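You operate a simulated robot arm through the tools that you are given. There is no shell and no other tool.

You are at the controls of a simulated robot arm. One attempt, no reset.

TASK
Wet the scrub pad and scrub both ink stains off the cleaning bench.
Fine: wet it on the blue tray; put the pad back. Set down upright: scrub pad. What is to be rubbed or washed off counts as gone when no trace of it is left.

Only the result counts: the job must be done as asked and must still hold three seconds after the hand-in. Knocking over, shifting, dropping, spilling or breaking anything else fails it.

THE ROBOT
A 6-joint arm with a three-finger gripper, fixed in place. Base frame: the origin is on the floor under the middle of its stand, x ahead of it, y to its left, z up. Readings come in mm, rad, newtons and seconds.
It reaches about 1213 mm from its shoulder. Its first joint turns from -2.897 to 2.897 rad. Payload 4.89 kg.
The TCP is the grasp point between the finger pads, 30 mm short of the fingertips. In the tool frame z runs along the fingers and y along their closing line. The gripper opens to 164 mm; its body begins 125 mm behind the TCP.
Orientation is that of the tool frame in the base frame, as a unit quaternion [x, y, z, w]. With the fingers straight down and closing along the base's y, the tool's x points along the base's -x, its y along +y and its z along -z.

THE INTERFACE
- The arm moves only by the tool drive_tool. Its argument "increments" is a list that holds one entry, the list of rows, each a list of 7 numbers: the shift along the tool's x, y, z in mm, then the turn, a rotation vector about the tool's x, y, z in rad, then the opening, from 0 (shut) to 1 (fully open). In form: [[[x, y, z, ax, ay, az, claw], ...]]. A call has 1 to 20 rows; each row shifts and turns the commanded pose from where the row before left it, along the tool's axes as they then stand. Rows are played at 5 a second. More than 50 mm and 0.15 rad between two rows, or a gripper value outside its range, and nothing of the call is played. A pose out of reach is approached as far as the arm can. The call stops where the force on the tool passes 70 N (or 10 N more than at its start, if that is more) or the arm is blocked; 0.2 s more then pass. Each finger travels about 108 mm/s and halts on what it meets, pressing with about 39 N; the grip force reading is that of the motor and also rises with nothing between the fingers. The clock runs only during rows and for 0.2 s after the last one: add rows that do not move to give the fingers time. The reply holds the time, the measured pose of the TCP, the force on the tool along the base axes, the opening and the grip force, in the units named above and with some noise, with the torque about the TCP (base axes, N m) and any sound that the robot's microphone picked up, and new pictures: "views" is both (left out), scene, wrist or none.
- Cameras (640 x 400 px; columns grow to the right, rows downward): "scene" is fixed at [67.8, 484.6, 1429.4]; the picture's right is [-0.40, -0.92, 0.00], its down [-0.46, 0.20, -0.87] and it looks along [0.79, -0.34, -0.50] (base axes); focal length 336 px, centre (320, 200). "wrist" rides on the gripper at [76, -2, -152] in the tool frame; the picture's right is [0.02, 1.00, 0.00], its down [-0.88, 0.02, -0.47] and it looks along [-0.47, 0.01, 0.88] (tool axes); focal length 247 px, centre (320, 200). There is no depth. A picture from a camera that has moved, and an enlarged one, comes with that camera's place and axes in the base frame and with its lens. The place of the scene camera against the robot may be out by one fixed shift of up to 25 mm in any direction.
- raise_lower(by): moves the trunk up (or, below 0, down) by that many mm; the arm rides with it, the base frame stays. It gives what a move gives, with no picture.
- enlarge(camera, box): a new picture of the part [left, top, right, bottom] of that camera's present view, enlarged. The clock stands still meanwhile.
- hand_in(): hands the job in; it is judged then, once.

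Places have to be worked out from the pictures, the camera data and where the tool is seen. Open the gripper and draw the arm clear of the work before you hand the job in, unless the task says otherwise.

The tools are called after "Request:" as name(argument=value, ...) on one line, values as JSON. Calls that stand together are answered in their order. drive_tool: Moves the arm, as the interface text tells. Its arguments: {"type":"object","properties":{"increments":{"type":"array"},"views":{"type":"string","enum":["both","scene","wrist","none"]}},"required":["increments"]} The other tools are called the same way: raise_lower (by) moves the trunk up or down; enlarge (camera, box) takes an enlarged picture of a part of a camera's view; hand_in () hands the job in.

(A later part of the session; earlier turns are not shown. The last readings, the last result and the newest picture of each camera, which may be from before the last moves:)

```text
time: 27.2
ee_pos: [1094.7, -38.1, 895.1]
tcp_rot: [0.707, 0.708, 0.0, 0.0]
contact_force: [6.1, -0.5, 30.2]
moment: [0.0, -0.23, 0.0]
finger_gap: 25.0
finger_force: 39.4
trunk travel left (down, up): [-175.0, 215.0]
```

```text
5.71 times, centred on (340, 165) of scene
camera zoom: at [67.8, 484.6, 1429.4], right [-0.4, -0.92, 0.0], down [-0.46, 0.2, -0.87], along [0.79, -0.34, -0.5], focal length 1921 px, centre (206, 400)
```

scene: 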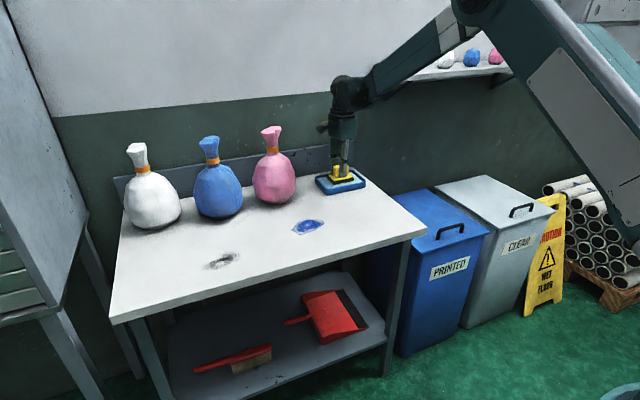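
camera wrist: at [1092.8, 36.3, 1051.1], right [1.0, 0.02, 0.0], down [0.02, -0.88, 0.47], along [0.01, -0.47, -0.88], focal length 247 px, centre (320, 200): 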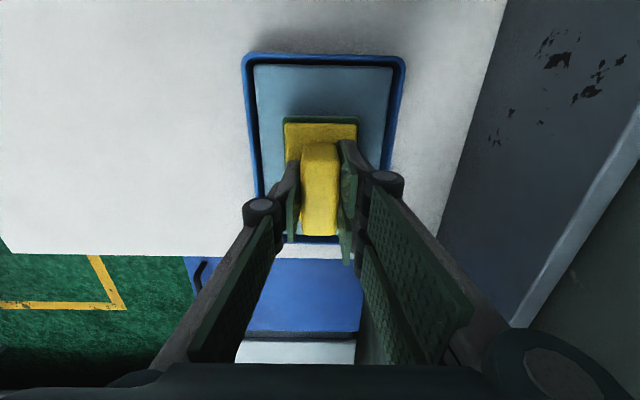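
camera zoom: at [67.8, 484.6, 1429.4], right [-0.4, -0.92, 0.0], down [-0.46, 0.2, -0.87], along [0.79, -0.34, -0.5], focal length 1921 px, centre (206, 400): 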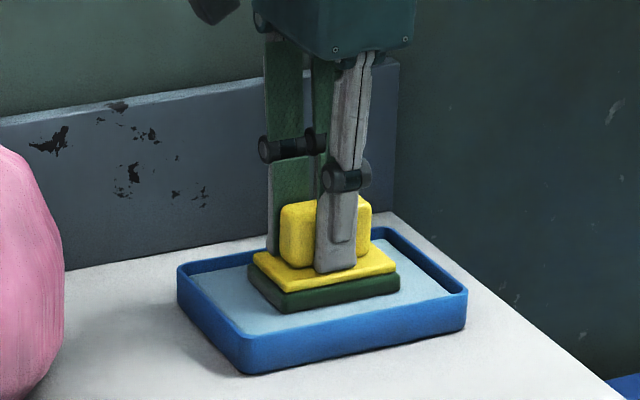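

The green face has turned darker, so it is wet. I lift the pad straight up, slowly at first, back to about z=950.

Request:
drive_tool(increments=[[[0, 0, -2, 0, 0, 0, 0], [0, 0, -3, 0, 0, 0, 0], [0, 0, -5, 0, 0, 0, 0], [0, 0, -8, 0, 0, 0, 0], [0, 0, -8, 0, 0, 0, 0], [0, 0, -10, 0, 0, 0, 0], [0, 0, -10, 0, 0, 0, 0], [0, 0, -10, 0, 0, 0, 0], [0, 0, 0, 0, 0, 0, 0]]])

Request:
enlarge(camera="scene", box=[290, 100, 400, 210])

Request:
enlarge(camera="wrist", box=[230, 40, 430, 165])

```text
time: 29.2
ee_pos: [1096.4, -39.2, 949.0]
tcp_rot: [0.707, 0.707, 0.0, 0.0]
contact_force: [-0.3, -0.3, -0.4]
moment: [0.02, -0.01, -0.02]
finger_gap: 25.4
finger_force: 39.1
trunk travel left (down, up): [-175.0, 215.0]
camera wrist: at [1094.7, 36.7, 1100.9], right [1.0, 0.02, 0.0], down [0.02, -0.88, 0.47], along [0.01, -0.47, -0.88], focal length 247 px, centre (320, 200)
```

scene: 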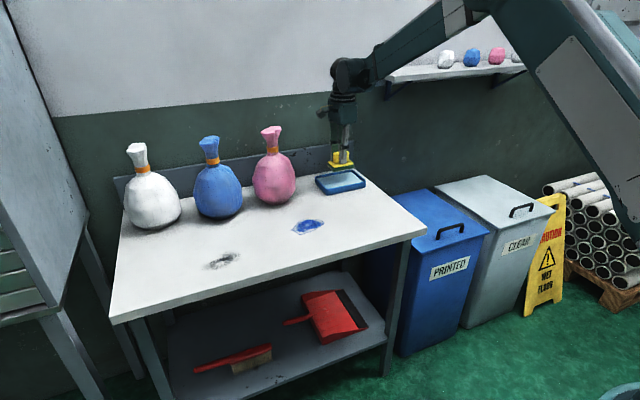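
wrist: 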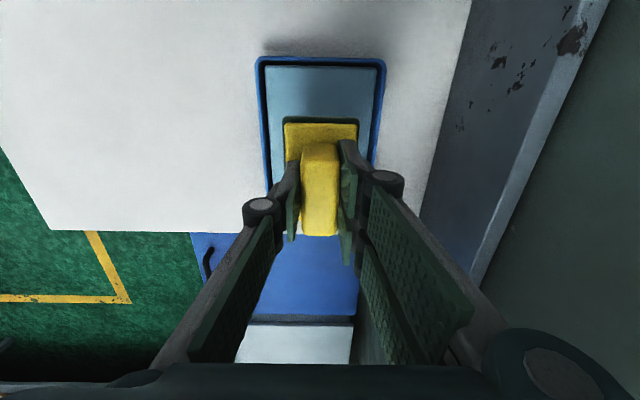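

```text
3.64 times, centred on (345, 155) of scene
camera zoom: at [67.8, 484.6, 1429.4], right [-0.4, -0.92, 0.0], down [-0.46, 0.2, -0.87], along [0.79, -0.34, -0.5], focal length 1222 px, centre (229, 364)
```

zoom: 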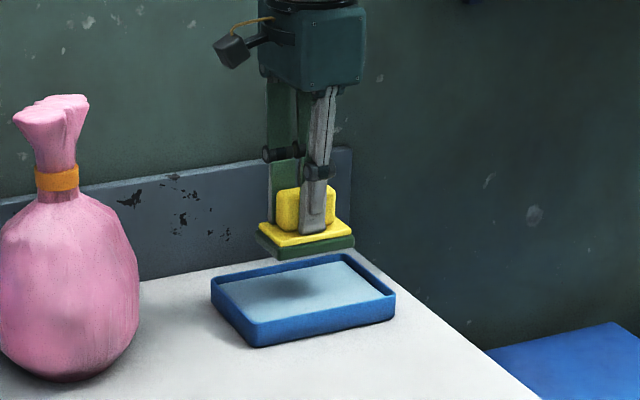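

```text
3.20 times, centred on (330, 102) of wrist
camera zoom: at [1094.7, 36.7, 1100.9], right [1.0, 0.02, 0.0], down [0.02, -0.88, 0.47], along [0.01, -0.47, -0.88], focal length 790 px, centre (288, 512)
```

zoom: 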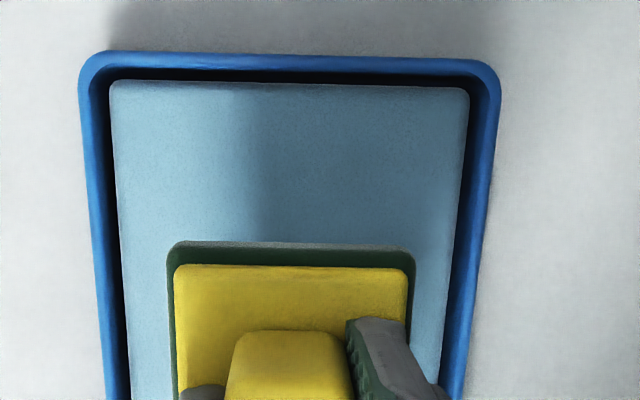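

The pad is dark and wet, still held level, and the tray has not shifted. The blue stain spans about x 844–922, y 124–238. I carry the pad back in x first, away from the bags, then across in y to above the stain.

Request:
drive_tool(increments=[[[0, -10, 0, 0, 0, 0, 0], [0, -20, 0, 0, 0, 0, 0], [0, -22, 0, 0, 0, 0, 0], [0, -22, 0, 0, 0, 0, 0], [0, -22, 0, 0, 0, 0, 0], [0, -22, 0, 0, 0, 0, 0], [0, -22, 0, 0, 0, 0, 0], [0, -22, 0, 0, 0, 0, 0], [0, -22, 0, 0, 0, 0, 0], [0, -22, 0, 0, 0, 0, 0], [0, -10, 0, 0, 0, 0, 0], [0, 0, 0, 0, 0, 0, 0]]], views="none")

Request:
drive_tool(increments=[[[10, 0, 0, 0, 0, 0, 0], [20, 0, 0, 0, 0, 0, 0], [22, 0, 0, 0, 0, 0, 0], [22, 0, 0, 0, 0, 0, 0], [22, 0, 0, 0, 0, 0, 0], [22, 0, 0, 0, 0, 0, 0], [22, 0, 0, 0, 0, 0, 0], [22, 0, 0, 0, 0, 0, 0], [22, 0, 0, 0, 0, 0, 0], [22, 0, 0, 0, 0, 0, 0], [15, 0, 0, 0, 0, 0, 0], [0, 0, 0, 0, 0, 0, 0], [0, 0, 0, 0, 0, 0, 0]]])

Request:
enlarge(camera="scene", box=[260, 120, 380, 250])

Request:
enlarge(camera="wrist", box=[220, 20, 420, 260])

```text
time: 31.8
ee_pos: [880.0, -39.6, 951.2]
tcp_rot: [0.707, 0.707, 0.0, 0.0]
contact_force: [-0.8, -0.3, -0.1]
moment: [-0.03, -0.05, 0.05]
finger_gap: 25.3
finger_force: 38.8
trunk travel left (down, up): [-175.0, 215.0]
```

```text
time: 34.6
ee_pos: [879.3, 182.1, 950.2]
tcp_rot: [0.707, 0.707, 0.0, 0.0]
contact_force: [0.1, 0.5, -0.1]
moment: [0.02, 0.03, -0.01]
finger_gap: 25.2
finger_force: 39.4
trunk travel left (down, up): [-175.0, 215.0]
camera wrist: at [877.7, 257.5, 1100.8], right [1.0, 0.02, 0.0], down [0.02, -0.88, 0.47], along [0.01, -0.47, -0.88], focal length 247 px, centre (320, 200)
```

scene: 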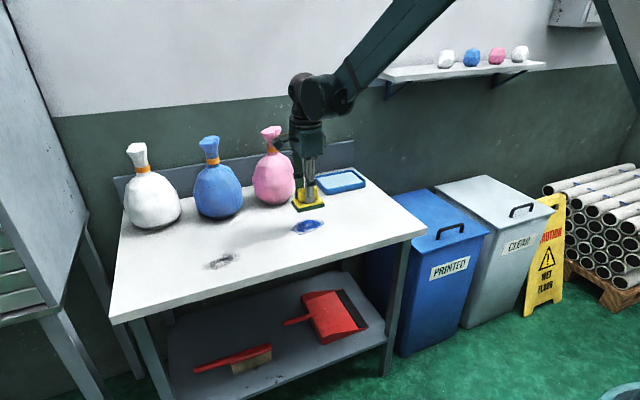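
wrist: 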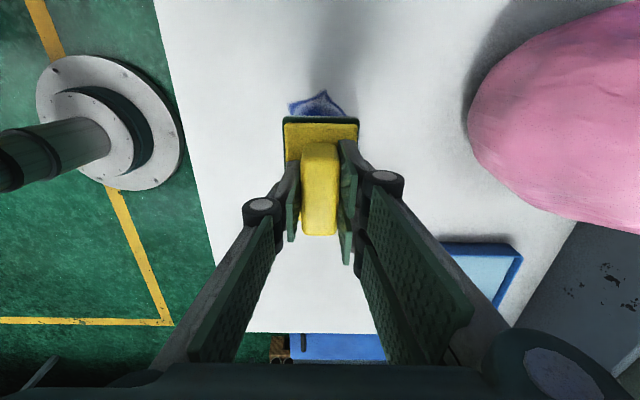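

```text
3.08 times, centred on (320, 185) of scene
camera zoom: at [67.8, 484.6, 1429.4], right [-0.4, -0.92, 0.0], down [-0.46, 0.2, -0.87], along [0.79, -0.34, -0.5], focal length 1034 px, centre (320, 246)
```

zoom: 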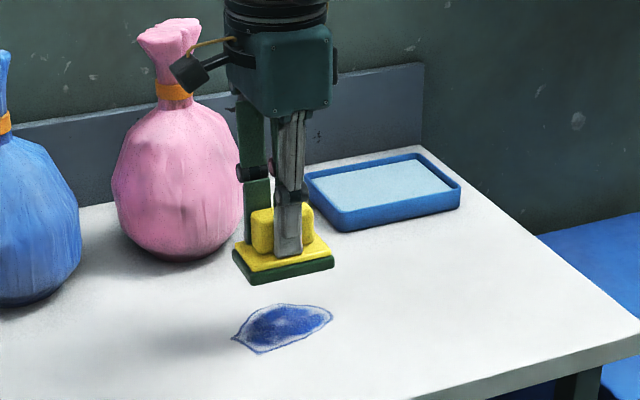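

```text
1.67 times, centred on (320, 140) of wrist
camera zoom: at [877.7, 257.5, 1100.8], right [1.0, 0.02, 0.0], down [0.02, -0.88, 0.47], along [0.01, -0.47, -0.88], focal length 412 px, centre (320, 300)
```

zoom: 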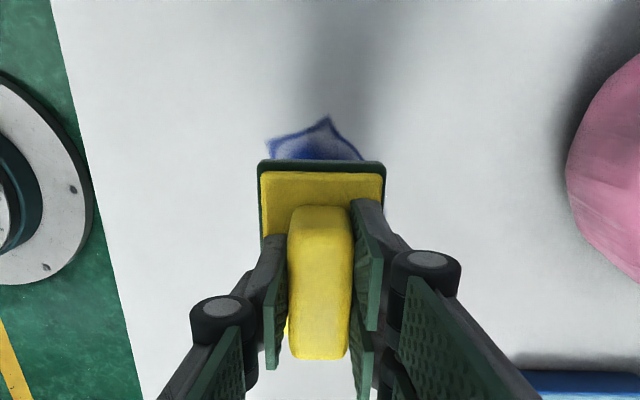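

The stain measures as expected and the pad is over it. I lower to just above contact at z≈880, then settle in small steps.

Request:
drive_tool(increments=[[[0, 0, 10, 0, 0, 0, 0], [0, 0, 15, 0, 0, 0, 0], [0, 0, 15, 0, 0, 0, 0], [0, 0, 15, 0, 0, 0, 0], [0, 0, 10, 0, 0, 0, 0], [0, 0, 5, 0, 0, 0, 0], [0, 0, 2, 0, 0, 0, 0], [0, 0, 2, 0, 0, 0, 0], [0, 0, 0, 0, 0, 0, 0]]], views="none")

Request:
drive_tool(increments=[[[0, 0, 1, 0, 0, 0, 0], [0, 0, 1, 0, 0, 0, 0], [0, 0, 1, 0, 0, 0, 0], [0, 0, 0, 0, 0, 0, 0]]], views="none")

```text
time: 36.6
ee_pos: [879.4, 183.1, 875.0]
tcp_rot: [0.707, 0.707, 0.0, 0.001]
contact_force: [-0.3, -0.7, -1.1]
moment: [-0.05, -0.02, -0.03]
finger_gap: 25.5
finger_force: 39.2
trunk travel left (down, up): [-175.0, 215.0]
```

```text
time: 37.6
ee_pos: [879.1, 181.8, 871.3]
tcp_rot: [0.707, 0.707, 0.0, 0.0]
contact_force: [-0.2, -0.7, -1.0]
moment: [-0.01, -0.02, 0.01]
finger_gap: 25.1
finger_force: 38.9
trunk travel left (down, up): [-175.0, 215.0]
```

No contact yet at z≈872. I keep stepping down 1 mm at a time.

Request:
drive_tool(increments=[[[0, 0, 1, 0, 0, 0, 0], [0, 0, 1, 0, 0, 0, 0], [0, 0, 0, 0, 0, 0, 0]]], views="none")

```text
time: 38.4
ee_pos: [879.6, 182.7, 873.0]
tcp_rot: [0.706, 0.708, 0.0, 0.001]
contact_force: [5.4, 2.2, 19.9]
moment: [0.01, -0.16, 0.01]
finger_gap: 25.1
finger_force: 39.7
trunk travel left (down, up): [-175.0, 215.0]
```

Contact at about 20 N. I do a first scrub stroke along x over the stain's middle and check the forces.

Request:
drive_tool(increments=[[[0, 8, 0, 0, 0, 0, 0], [0, 8, 0, 0, 0, 0, 0], [0, 8, 0, 0, 0, 0, 0], [0, -8, 0, 0, 0, 0, 0], [0, -8, 0, 0, 0, 0, 0], [0, -8, 0, 0, 0, 0, 0], [0, -8, 0, 0, 0, 0, 0], [0, -8, 0, 0, 0, 0, 0], [0, -8, 0, 0, 0, 0, 0], [0, 8, 0, 0, 0, 0, 0], [0, 8, 0, 0, 0, 0, 0], [0, 8, 0, 0, 0, 0, 0]]])

Request:
enlarge(camera="scene", box=[270, 170, 370, 245])

```text
time: 41.0
ee_pos: [879.7, 181.0, 871.1]
tcp_rot: [0.706, 0.708, 0.0, 0.0]
contact_force: [-9.8, -0.4, 27.2]
moment: [-0.06, 0.35, 0.0]
finger_gap: 25.2
finger_force: 39.4
trunk travel left (down, up): [-175.0, 215.0]
camera wrist: at [876.2, 257.0, 1022.8], right [1.0, 0.02, 0.0], down [0.02, -0.88, 0.47], along [0.01, -0.47, -0.88], focal length 247 px, centre (320, 200)
```

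scene: 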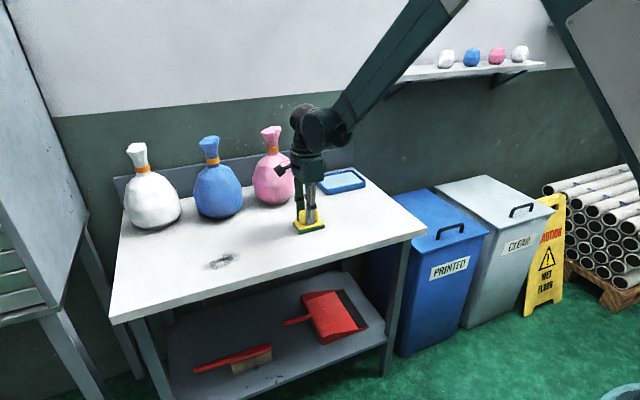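
wrist: 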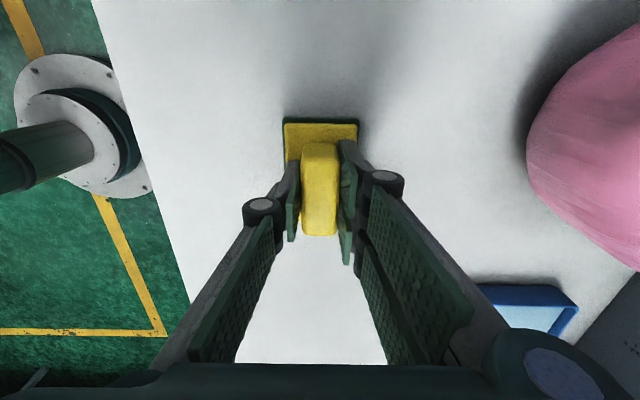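

```text
5.33 times, centred on (320, 208) of scene
camera zoom: at [67.8, 484.6, 1429.4], right [-0.4, -0.92, 0.0], down [-0.46, 0.2, -0.87], along [0.79, -0.34, -0.5], focal length 1793 px, centre (320, 160)
```

zoom: 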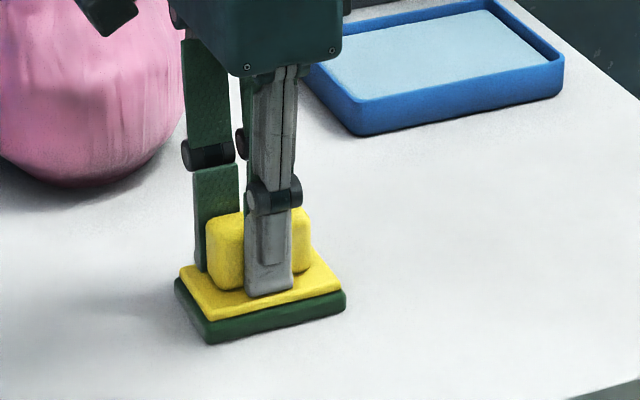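

Friction is about 10 N at 27 N normal, the pad is stable, and the visible ink around it already looks gone. I scrub the +y and -y ends too so the whole area is covered.

Request:
drive_tool(increments=[[[9, 0, 0, 0, 0, 0, 0], [9, 0, 0, 0, 0, 0, 0], [9, 0, 0, 0, 0, 0, 0], [0, 10, 0, 0, 0, 0, 0], [0, 10, 0, 0, 0, 0, 0], [0, 10, 0, 0, 0, 0, 0], [0, -10, 0, 0, 0, 0, 0], [0, -10, 0, 0, 0, 0, 0], [0, -10, 0, 0, 0, 0, 0], [0, -10, 0, 0, 0, 0, 0], [0, -10, 0, 0, 0, 0, 0], [0, -10, 0, 0, 0, 0, 0], [0, 10, 0, 0, 0, 0, 0], [0, 10, 0, 0, 0, 0, 0], [0, 10, 0, 0, 0, 0, 0]]], views="none")

Request:
drive_tool(increments=[[[-9, 0, 0, 0, 0, 0, 0], [-9, 0, 0, 0, 0, 0, 0], [-9, 0, 0, 0, 0, 0, 0], [-9, 0, 0, 0, 0, 0, 0], [-9, 0, 0, 0, 0, 0, 0], [-9, 0, 0, 0, 0, 0, 0], [0, 10, 0, 0, 0, 0, 0], [0, 10, 0, 0, 0, 0, 0], [0, 10, 0, 0, 0, 0, 0], [0, -10, 0, 0, 0, 0, 0], [0, -10, 0, 0, 0, 0, 0], [0, -10, 0, 0, 0, 0, 0], [0, -10, 0, 0, 0, 0, 0], [0, -10, 0, 0, 0, 0, 0], [0, -10, 0, 0, 0, 0, 0], [0, 10, 0, 0, 0, 0, 0], [0, 10, 0, 0, 0, 0, 0], [0, 10, 0, 0, 0, 0, 0]]], views="both")

```text
time: 44.2
ee_pos: [878.7, 209.7, 870.9]
tcp_rot: [0.706, 0.708, 0.0, 0.0]
contact_force: [-4.3, -0.2, 12.9]
moment: [-0.01, 0.14, -0.05]
finger_gap: 25.3
finger_force: 38.4
trunk travel left (down, up): [-175.0, 215.0]
```

```text
time: 48.0
ee_pos: [879.5, 155.3, 871.0]
tcp_rot: [0.707, 0.707, 0.001, 0.0]
contact_force: [-1.8, 1.1, 5.4]
moment: [0.02, 0.03, 0.04]
finger_gap: 25.0
finger_force: 38.5
trunk travel left (down, up): [-175.0, 215.0]
camera wrist: at [877.0, 230.8, 1022.7], right [1.0, 0.02, 0.0], down [0.02, -0.88, 0.47], along [0.01, -0.47, -0.88], focal length 247 px, centre (320, 200)
```

scene: 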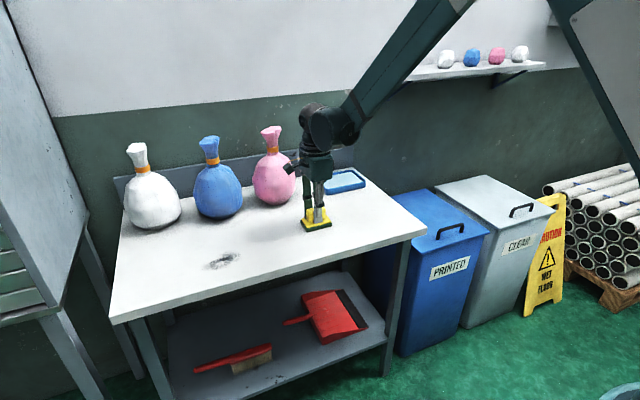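
wrist: 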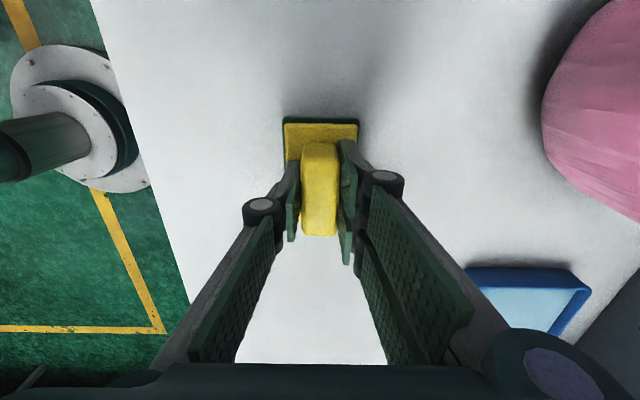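

The normal force has eased to about 5 N. I lift 70 mm and inspect the cleaned area for any trace.

Request:
drive_tool(increments=[[[0, 0, -2, 0, 0, 0, 0], [0, 0, -5, 0, 0, 0, 0], [0, 0, -10, 0, 0, 0, 0], [0, 0, -13, 0, 0, 0, 0], [0, 0, -15, 0, 0, 0, 0], [0, 0, -15, 0, 0, 0, 0], [0, 0, -15, 0, 0, 0, 0], [0, 0, 0, 0, 0, 0, 0], [0, 0, 0, 0, 0, 0, 0]]])

Request:
enlarge(camera="scene", box=[270, 150, 370, 250])

Request:
enlarge(camera="wrist", box=[220, 0, 420, 180])

```text
time: 50.0
ee_pos: [880.1, 155.1, 945.6]
tcp_rot: [0.707, 0.707, 0.0, 0.0]
contact_force: [-0.5, -0.5, -0.9]
moment: [-0.04, -0.03, 0.04]
finger_gap: 25.7
finger_force: 39.2
trunk travel left (down, up): [-175.0, 215.0]
camera wrist: at [877.9, 231.1, 1097.8], right [1.0, 0.02, 0.0], down [0.02, -0.88, 0.47], along [0.01, -0.47, -0.88], focal length 247 px, centre (320, 200)
```

scene: 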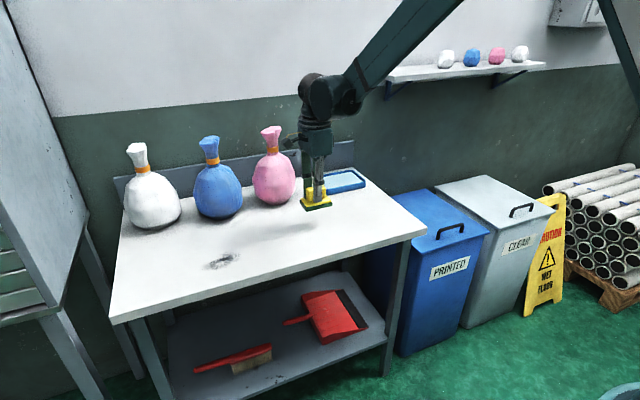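
wrist: 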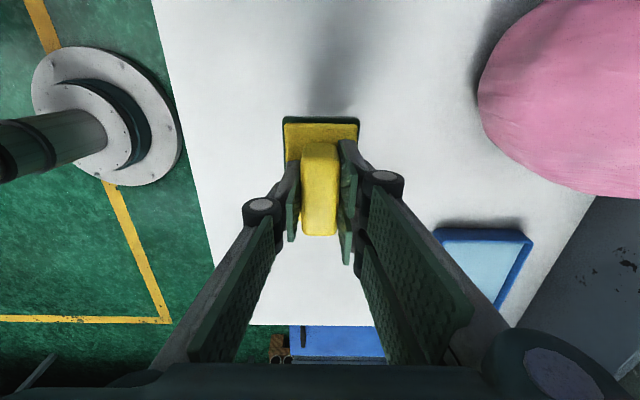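

```text
4.00 times, centred on (320, 200) of scene
camera zoom: at [67.8, 484.6, 1429.4], right [-0.4, -0.92, 0.0], down [-0.46, 0.2, -0.87], along [0.79, -0.34, -0.5], focal length 1345 px, centre (320, 200)
```

zoom: 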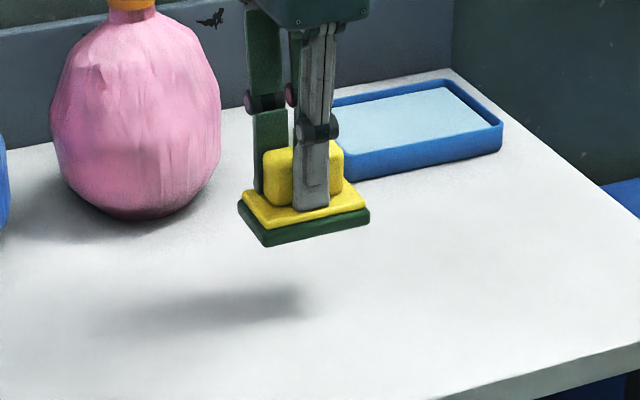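

```text
2.22 times, centred on (320, 90) of wrist
camera zoom: at [877.9, 231.1, 1097.8], right [1.0, 0.02, 0.0], down [0.02, -0.88, 0.47], along [0.01, -0.47, -0.88], focal length 549 px, centre (320, 444)
```

zoom: 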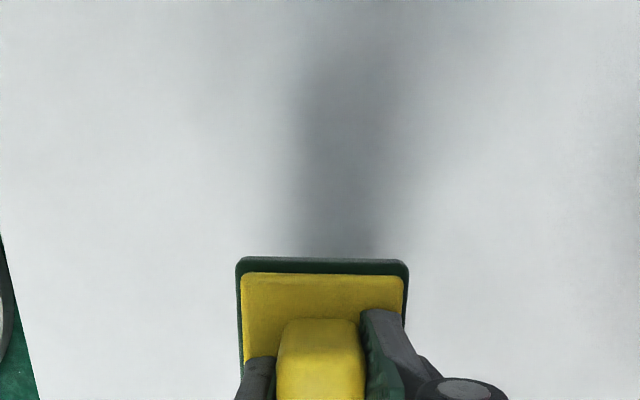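

The blue stain area looks clean and the pad is still wet. Next I carry the pad to the black stain, centred near (819,464).

Request:
drive_tool(increments=[[[10, -2, 0, 0, 0, 0, 0], [18, -4, 0, 0, 0, 0, 0], [22, -4, 0, 0, 0, 0, 0], [22, -4, 0, 0, 0, 0, 0], [22, -4, 0, 0, 0, 0, 0], [22, -4, 0, 0, 0, 0, 0], [22, -4, 0, 0, 0, 0, 0], [22, -4, 0, 0, 0, 0, 0], [22, -5, 0, 0, 0, 0, 0], [22, -5, 0, 0, 0, 0, 0], [22, -5, 0, 0, 0, 0, 0], [22, -5, 0, 0, 0, 0, 0], [22, -5, 0, 0, 0, 0, 0], [22, -5, 0, 0, 0, 0, 0], [18, 0, 0, 0, 0, 0, 0], [0, 0, 0, 0, 0, 0, 0], [0, 0, 0, 0, 0, 0, 0]]])

Request:
enlarge(camera="wrist", box=[220, 20, 420, 260])

Request:
enlarge(camera="scene", box=[180, 150, 380, 300])

Request:
enlarge(camera="scene", box=[270, 190, 370, 250])

```text
time: 53.6
ee_pos: [820.1, 464.6, 946.9]
tcp_rot: [0.707, 0.707, 0.0, -0.001]
contact_force: [0.2, 0.4, -0.4]
moment: [-0.01, -0.01, -0.01]
finger_gap: 25.0
finger_force: 39.0
trunk travel left (down, up): [-175.0, 215.0]
camera wrist: at [817.4, 540.4, 1098.0], right [1.0, 0.02, 0.0], down [0.02, -0.88, 0.47], along [0.01, -0.47, -0.88], focal length 247 px, centre (320, 200)
```

scene: 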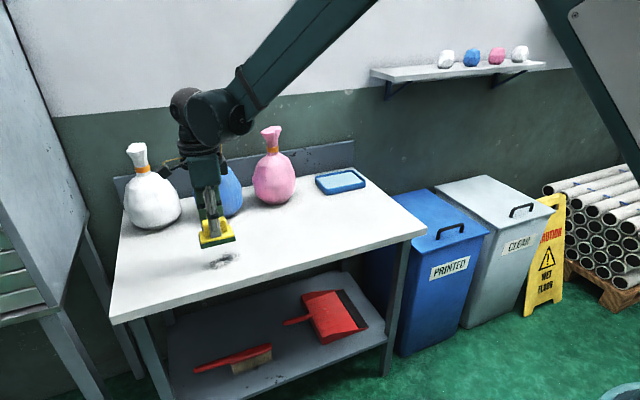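
wrist: 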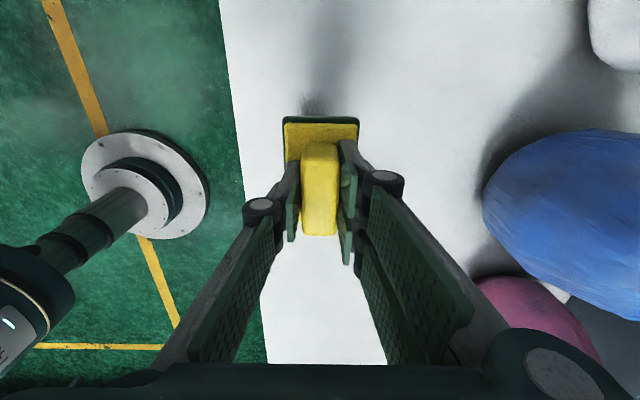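

```text
1.67 times, centred on (320, 140) of wrist
camera zoom: at [817.4, 540.4, 1098.0], right [1.0, 0.02, 0.0], down [0.02, -0.88, 0.47], along [0.01, -0.47, -0.88], focal length 412 px, centre (320, 300)
```

zoom: 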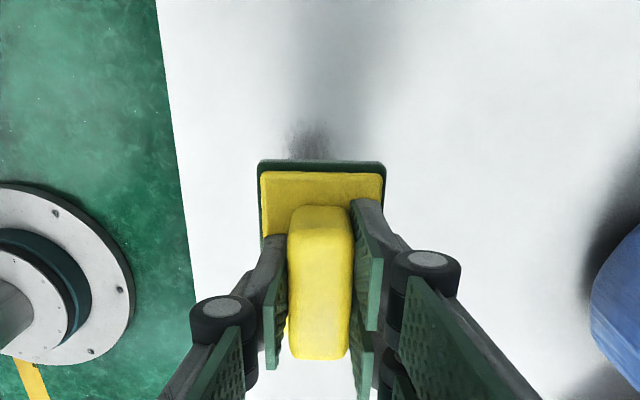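

```text
2.67 times, centred on (280, 225) of scene
camera zoom: at [67.8, 484.6, 1429.4], right [-0.4, -0.92, 0.0], down [-0.46, 0.2, -0.87], along [0.79, -0.34, -0.5], focal length 896 px, centre (427, 133)
```

zoom: 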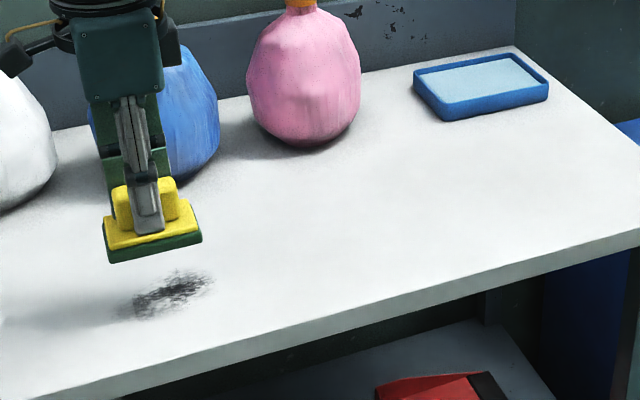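

```text
6.40 times, centred on (320, 220) of scene
camera zoom: at [67.8, 484.6, 1429.4], right [-0.4, -0.92, 0.0], down [-0.46, 0.2, -0.87], along [0.79, -0.34, -0.5], focal length 2151 px, centre (320, 72)
```

zoom: 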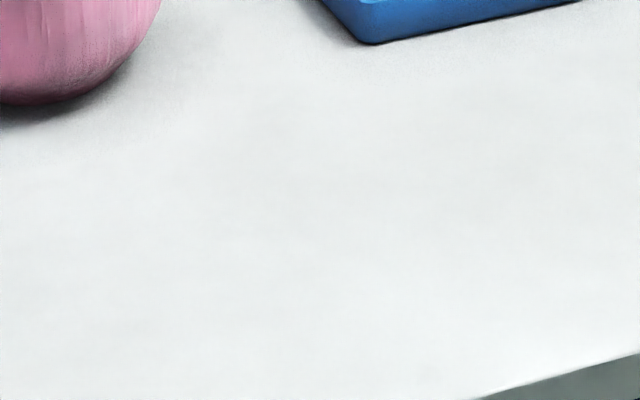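

The blue stain has left no trace, and the black stain sits right below the pad. I lower to just above contact.

Request:
drive_tool(increments=[[[0, 0, 10, 0, 0, 0, 0], [0, 0, 15, 0, 0, 0, 0], [0, 0, 15, 0, 0, 0, 0], [0, 0, 15, 0, 0, 0, 0], [0, 0, 10, 0, 0, 0, 0], [0, 0, 4, 0, 0, 0, 0], [0, 0, 2, 0, 0, 0, 0], [0, 0, 1, 0, 0, 0, 0], [0, 0, 1, 0, 0, 0, 0], [0, 0, 0, 0, 0, 0, 0]]], views="none")

Request:
drive_tool(increments=[[[0, 0, 1, 0, 0, 0, 0], [0, 0, 1, 0, 0, 0, 0], [0, 0, 0, 0, 0, 0, 0]]], views="none")

```text
time: 55.8
ee_pos: [818.8, 462.6, 873.9]
tcp_rot: [0.708, 0.707, -0.001, 0.001]
contact_force: [-0.5, -0.1, -1.7]
moment: [-0.01, 0.01, 0.0]
finger_gap: 25.1
finger_force: 38.5
trunk travel left (down, up): [-175.0, 215.0]
```

```text
time: 56.6
ee_pos: [819.0, 464.6, 872.2]
tcp_rot: [0.707, 0.707, 0.001, 0.0]
contact_force: [4.6, 0.6, 11.4]
moment: [-0.07, -0.14, 0.02]
finger_gap: 25.1
finger_force: 39.2
trunk travel left (down, up): [-175.0, 215.0]
```

Contact at 11 N. I press in slightly more and scrub along x at the middle, then at the +y end.

Request:
drive_tool(increments=[[[0, 8, 0.5, 0, 0, 0, 0], [0, 8, 0, 0, 0, 0, 0], [0, 10, 0, 0, 0, 0, 0], [0, -10, 0, 0, 0, 0, 0], [0, -10, 0, 0, 0, 0, 0], [0, -10, 0, 0, 0, 0, 0], [0, -10, 0, 0, 0, 0, 0], [0, -10, 0, 0, 0, 0, 0], [0, 8, 0, 0, 0, 0, 0], [0, 8, 0, 0, 0, 0, 0], [0, 8, 0, 0, 0, 0, 0]]], views="none")

Request:
drive_tool(increments=[[[9, 0, 0, 0, 0, 0, 0], [9, 0, 0, 0, 0, 0, 0], [9, 0, 0, 0, 0, 0, 0], [0, 9, 0, 0, 0, 0, 0], [0, 9, 0, 0, 0, 0, 0], [0, 9, 0, 0, 0, 0, 0], [0, -9, 0, 0, 0, 0, 0], [0, -9, 0, 0, 0, 0, 0], [0, -9, 0, 0, 0, 0, 0], [0, -9, 0, 0, 0, 0, 0], [0, -9, 0, 0, 0, 0, 0], [0, -9, 0, 0, 0, 0, 0], [0, 9, 0, 0, 0, 0, 0], [0, 9, 0, 0, 0, 0, 0], [0, 9, 0, 0, 0, 0, 0]]], views="scene")

```text
time: 59.0
ee_pos: [818.5, 463.5, 871.1]
tcp_rot: [0.706, 0.708, 0.001, 0.0]
contact_force: [-7.4, 0.4, 22.2]
moment: [-0.04, 0.26, 0.01]
finger_gap: 25.5
finger_force: 39.3
trunk travel left (down, up): [-175.0, 215.0]
```

```text
time: 62.2
ee_pos: [818.4, 489.9, 870.2]
tcp_rot: [0.707, 0.708, 0.0, 0.0]
contact_force: [-8.3, -0.2, 24.1]
moment: [0.05, 0.21, 0.01]
finger_gap: 25.4
finger_force: 38.3
trunk travel left (down, up): [-175.0, 215.0]
```

scene: 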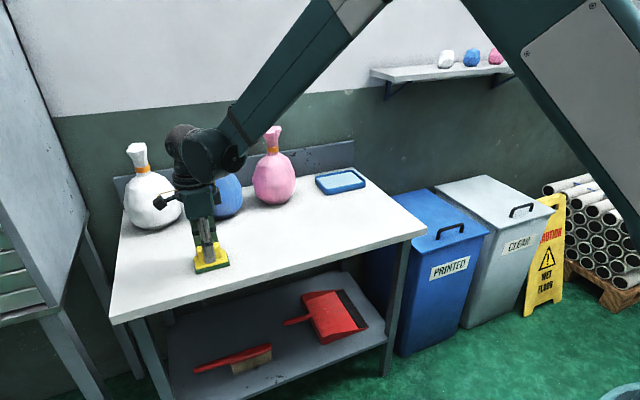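

Force stays at a steady 22–24 N and no black shows outside the pad. I scrub the -y end the same way, then return through the middle.

Request:
drive_tool(increments=[[[-9, 0, 0, 0, 0, 0, 0], [-9, 0, 0, 0, 0, 0, 0], [-9, 0, 0, 0, 0, 0, 0], [-9, 0, 0, 0, 0, 0, 0], [-9, 0, 0, 0, 0, 0, 0], [-9, 0, 0, 0, 0, 0, 0], [0, 9, 0, 0, 0, 0, 0], [0, 9, 0, 0, 0, 0, 0], [0, 9, 0, 0, 0, 0, 0], [0, -9, 0, 0, 0, 0, 0], [0, -9, 0, 0, 0, 0, 0], [0, -9, 0, 0, 0, 0, 0], [0, -9, 0, 0, 0, 0, 0], [0, -9, 0, 0, 0, 0, 0], [0, -9, 0, 0, 0, 0, 0], [0, 9, 0, 0, 0, 0, 0], [0, 9, 0, 0, 0, 0, 0], [0, 9, 0, 0, 0, 0, 0]]], views="none")

Request:
drive_tool(increments=[[[9, 0, 0, 0, 0, 0, 0], [9, 0, 0, 0, 0, 0, 0], [9, 0, 0, 0, 0, 0, 0], [0, 9, 0, 0, 0, 0, 0], [0, 9, 0, 0, 0, 0, 0], [0, -9, 0, 0, 0, 0, 0], [0, -9, 0, 0, 0, 0, 0], [0, -9, 0, 0, 0, 0, 0], [0, -9, 0, 0, 0, 0, 0], [0, 9, 0, 0, 0, 0, 0], [0, 9, 0, 0, 0, 0, 0], [0, 0, -2, 0, 0, 0, 0], [0, 0, -6, 0, 0, 0, 0], [0, 0, -12, 0, 0, 0, 0], [0, 0, -15, 0, 0, 0, 0], [0, 0, -20, 0, 0, 0, 0], [0, 0, -20, 0, 0, 0, 0], [0, 0, 0, 0, 0, 0, 0]]])

Request:
enlarge(camera="scene", box=[150, 170, 300, 300])

Request:
enlarge(camera="wrist", box=[220, 20, 420, 260])

```text
time: 66.0
ee_pos: [819.4, 437.1, 871.6]
tcp_rot: [0.707, 0.707, 0.001, 0.001]
contact_force: [-8.6, 0.4, 23.8]
moment: [-0.01, 0.24, -0.02]
finger_gap: 25.1
finger_force: 38.8
trunk travel left (down, up): [-175.0, 215.0]
```

```text
time: 69.8
ee_pos: [819.7, 465.3, 946.6]
tcp_rot: [0.707, 0.707, 0.0, 0.0]
contact_force: [0.3, 0.0, -1.1]
moment: [0.03, -0.04, -0.01]
finger_gap: 25.3
finger_force: 39.5
trunk travel left (down, up): [-175.0, 215.0]
camera wrist: at [817.0, 540.2, 1097.8], right [1.0, 0.02, 0.0], down [0.02, -0.88, 0.47], along [0.01, -0.47, -0.88], focal length 247 px, centre (320, 200)
```

scene: 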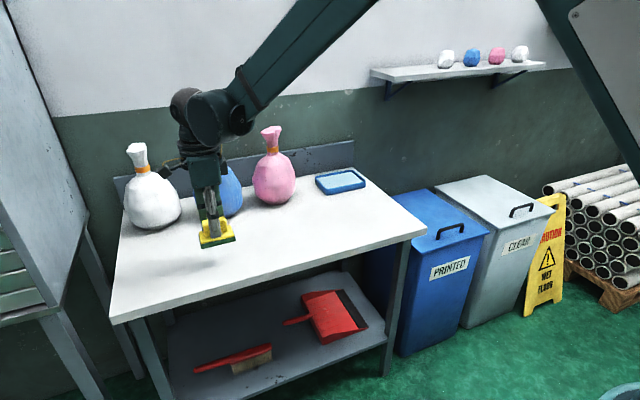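
wrist: 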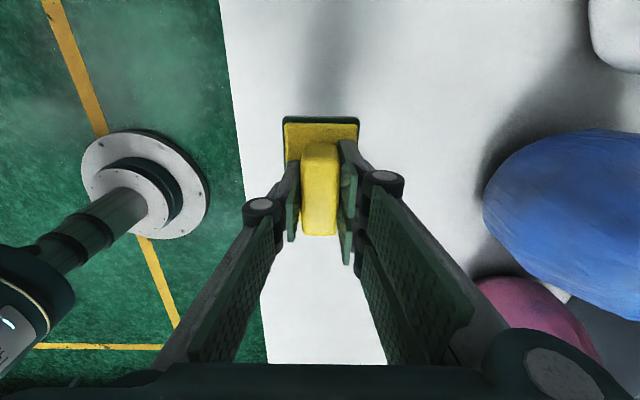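

```text
3.08 times, centred on (225, 235) of scene
camera zoom: at [67.8, 484.6, 1429.4], right [-0.4, -0.92, 0.0], down [-0.46, 0.2, -0.87], along [0.79, -0.34, -0.5], focal length 1034 px, centre (612, 92)
```

zoom: 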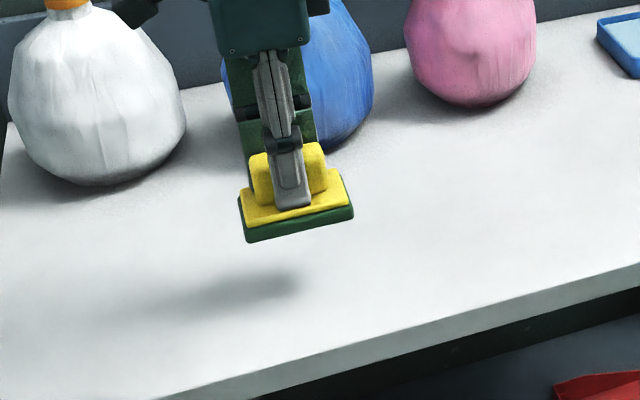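

```text
1.67 times, centred on (320, 140) of wrist
camera zoom: at [817.0, 540.2, 1097.8], right [1.0, 0.02, 0.0], down [0.02, -0.88, 0.47], along [0.01, -0.47, -0.88], focal length 412 px, centre (320, 300)
```

zoom: 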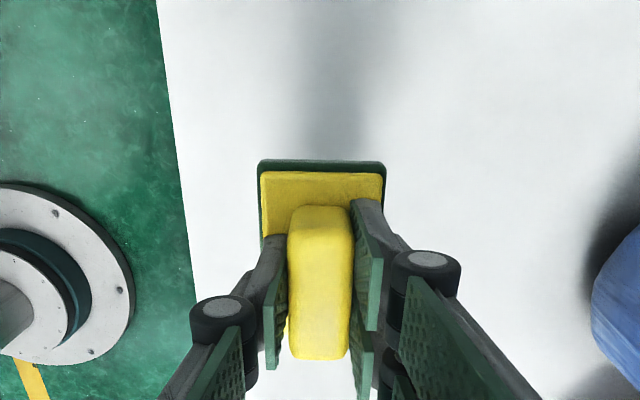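

The black stain area looks clean. I start carrying the pad back toward its home at (846,-49.5), and will check the bench once the shadow has moved off.

Request:
drive_tool(increments=[[[-10, 1, 0, 0, 0, 0, 0], [-18, 2, 0, 0, 0, 0, 0], [-23, 2, 0, 0, 0, 0, 0], [-23, 2, 0, 0, 0, 0, 0], [-23, 2, 0, 0, 0, 0, 0], [-23, 2, 0, 0, 0, 0, 0], [-23, 2, 0, 0, 0, 0, 0], [-23, 2, 0, 0, 0, 0, 0], [-23, 2, 0, 0, 0, 0, 0], [-23, 2, 0, 0, 0, 0, 0], [-23, 2, 0, 0, 0, 0, 0], [-23, 2, 0, 0, 0, 0, 0], [-23, 2, 0, 0, 0, 0, 0], [-23, 1, 0, 0, 0, 0, 0], [-23, 1, 0, 0, 0, 0, 0], [0, 0, 0, 0, 0, 0, 0]]])

Request:
enlarge(camera="scene", box=[150, 190, 310, 300])

```text
time: 73.2
ee_pos: [846.6, 138.0, 945.3]
tcp_rot: [0.707, 0.707, 0.001, 0.0]
contact_force: [-0.9, -0.3, 0.4]
moment: [-0.06, 0.01, -0.05]
finger_gap: 25.3
finger_force: 39.6
trunk travel left (down, up): [-175.0, 215.0]
camera wrist: at [844.0, 213.5, 1097.2], right [1.0, 0.02, 0.0], down [0.02, -0.88, 0.47], along [0.01, -0.47, -0.88], focal length 247 px, centre (320, 200)
```

scene: 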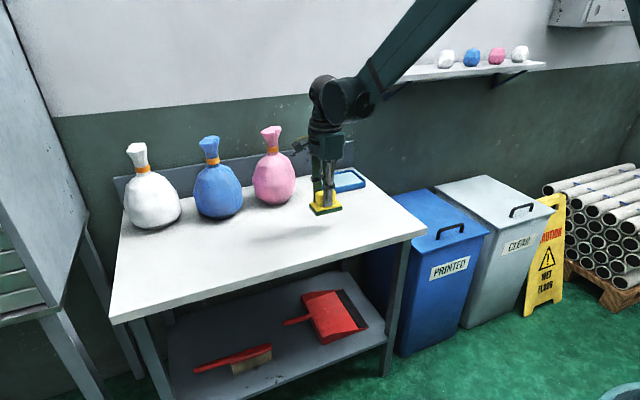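
wrist: 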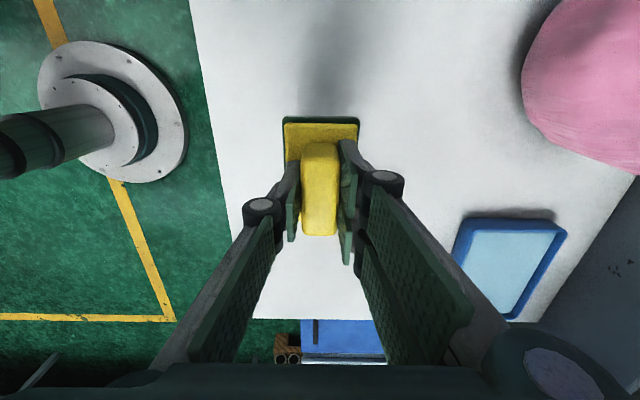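

```text
3.64 times, centred on (230, 245) of scene
camera zoom: at [67.8, 484.6, 1429.4], right [-0.4, -0.92, 0.0], down [-0.46, 0.2, -0.87], along [0.79, -0.34, -0.5], focal length 1222 px, centre (647, 36)
```

zoom: 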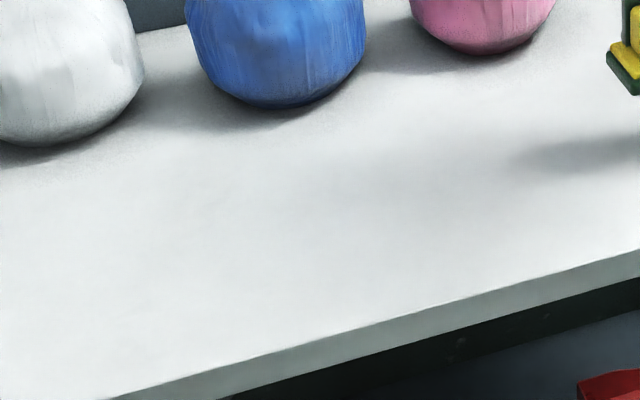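

Both stain areas look clean from this view. I'll check the black stain's spot at higher zoom for any faint trace.

Request:
enlarge(camera="scene", box=[190, 235, 260, 280])

Request:
enlarge(camera="scene", box=[280, 205, 340, 245])

```text
8.89 times, centred on (225, 258) of scene
camera zoom: at [67.8, 484.6, 1429.4], right [-0.4, -0.92, 0.0], down [-0.46, 0.2, -0.87], along [0.79, -0.34, -0.5], focal length 2988 px, centre (1164, -311)
```

zoom: 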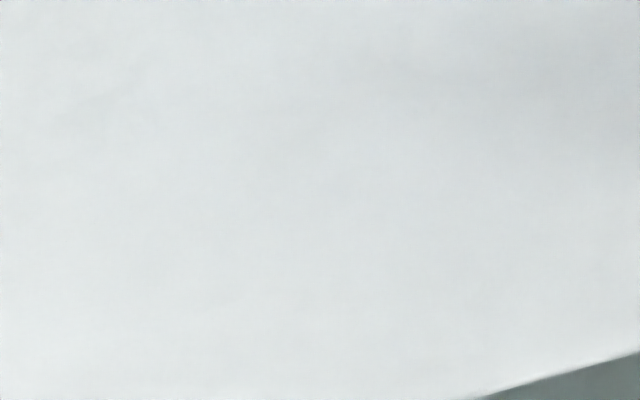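

```text
10.00 times, centred on (310, 225) of scene
camera zoom: at [67.8, 484.6, 1429.4], right [-0.4, -0.92, 0.0], down [-0.46, 0.2, -0.87], along [0.79, -0.34, -0.5], focal length 3361 px, centre (420, -50)
```

zoom: 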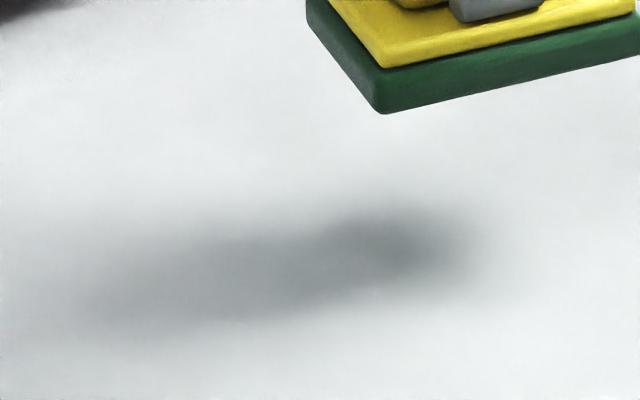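

Both spots are completely clean. I carry the pad the rest of the way to above its home place.

Request:
drive_tool(increments=[[[-10, 0, 0, 0, 0, 0, 0], [-20, 0, 0, 0, 0, 0, 0], [-22, 0, 0, 0, 0, 0, 0], [-22, 0, 0, 0, 0, 0, 0], [-22, 0, 0, 0, 0, 0, 0], [-22, 0, 0, 0, 0, 0, 0], [-22, 0, 0, 0, 0, 0, 0], [-22, 0, 0, 0, 0, 0, 0], [-16, 0, 0, 0, 0, 0, 0], [-8.3, 0, 0, 0, 0, 0, 0], [0, 0, 0, 0, 0, 0, 0], [0, 0, 0, 0, 0, 0, 0]]])

Request:
enlarge(camera="wrist", box=[240, 90, 400, 280])

```text
time: 75.8
ee_pos: [844.9, -48.6, 944.5]
tcp_rot: [0.707, 0.707, 0.0, 0.0]
contact_force: [0.2, -0.6, 0.0]
moment: [0.05, -0.02, -0.01]
finger_gap: 25.0
finger_force: 38.9
trunk travel left (down, up): [-175.0, 215.0]
camera wrist: at [844.1, 26.6, 1097.3], right [1.0, 0.02, 0.0], down [0.02, -0.88, 0.47], along [0.01, -0.47, -0.88], focal length 247 px, centre (320, 200)
```

scene: 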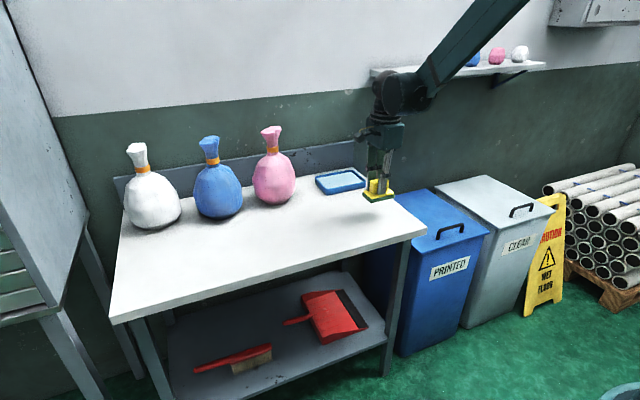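
wrist: 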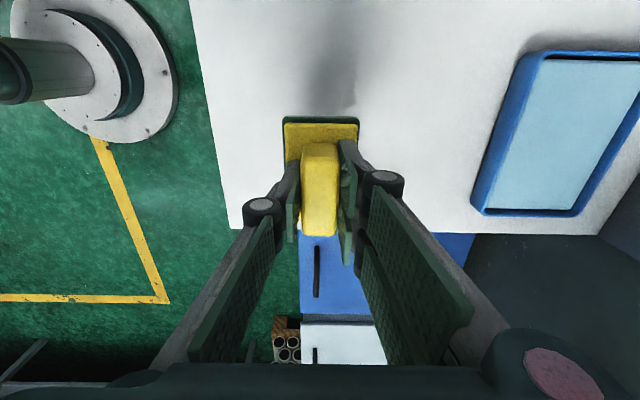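

```text
2.11 times, centred on (320, 185) of wrist
camera zoom: at [844.1, 26.6, 1097.3], right [1.0, 0.02, 0.0], down [0.02, -0.88, 0.47], along [0.01, -0.47, -0.88], focal length 520 px, centre (320, 232)
```

zoom: 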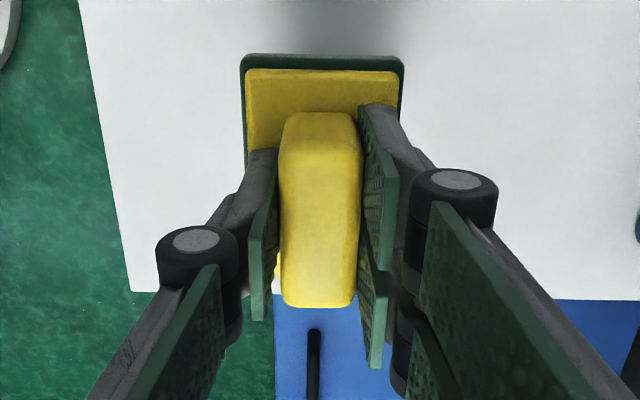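

The pad sits in the grip exactly as when it was picked up, and it is above its home. I lower it gently to just above the bench.

Request:
drive_tool(increments=[[[0, 0, 10, 0, 0, 0, 0], [0, 0, 15, 0, 0, 0, 0], [0, 0, 15, 0, 0, 0, 0], [0, 0, 15, 0, 0, 0, 0], [0, 0, 10, 0, 0, 0, 0], [0, 0, 4, 0, 0, 0, 0], [0, 0, 2, 0, 0, 0, 0], [0, 0, 1, 0, 0, 0, 0], [0, 0, 1, 0, 0, 0, 0], [0, 0, 0, 0, 0, 0, 0]]], views="none")

Request:
drive_tool(increments=[[[0, 0, 0.7, 0, 0, 0, 0], [0, 0, 0.7, 0, 0, 0, 0], [0, 0, 0, 0, 0, 0, 0]]], views="scene")

Request:
enlarge(camera="scene", box=[355, 180, 405, 222])

```text
time: 78.0
ee_pos: [845.8, -49.0, 872.2]
tcp_rot: [0.707, 0.707, 0.0, 0.0]
contact_force: [0.0, 0.2, 0.3]
moment: [0.01, 0.03, -0.01]
finger_gap: 25.2
finger_force: 38.7
trunk travel left (down, up): [-175.0, 215.0]
```

```text
time: 78.8
ee_pos: [845.9, -49.4, 871.0]
tcp_rot: [0.707, 0.708, 0.0, 0.0]
contact_force: [-0.4, 0.3, -0.9]
moment: [-0.01, 0.0, -0.02]
finger_gap: 25.2
finger_force: 39.2
trunk travel left (down, up): [-175.0, 215.0]
```

scene: 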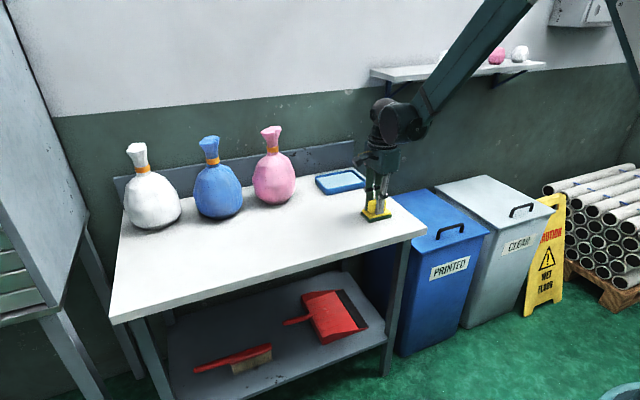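

```text
9.52 times, centred on (380, 201) of scene
camera zoom: at [67.8, 484.6, 1429.4], right [-0.4, -0.92, 0.0], down [-0.46, 0.2, -0.87], along [0.79, -0.34, -0.5], focal length 3201 px, centre (-251, 190)
```

zoom: 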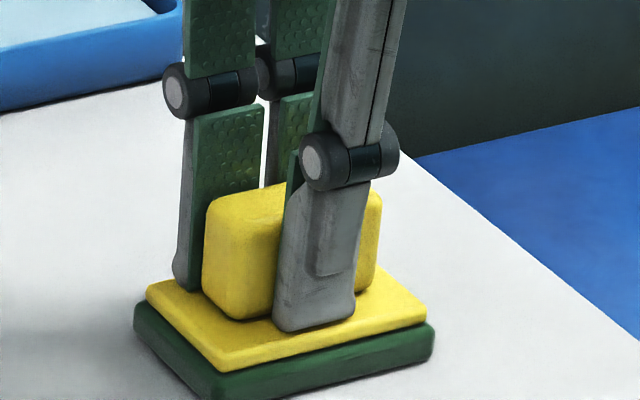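

There is no contact force yet and the pad is within about a millimetre of the bench. I take a few more half-millimetre steps.

Request:
drive_tool(increments=[[[0, 0, 0.5, 0, 0, 0, 0], [0, 0, 0.5, 0, 0, 0, 0], [0, 0, 0, 0, 0, 0, 0]]], views="none")

```text
time: 79.6
ee_pos: [847.2, -48.6, 870.3]
tcp_rot: [0.707, 0.707, 0.0, 0.0]
contact_force: [0.8, -2.7, 15.4]
moment: [-0.06, -0.06, -0.01]
finger_gap: 25.1
finger_force: 38.5
trunk travel left (down, up): [-175.0, 215.0]
```

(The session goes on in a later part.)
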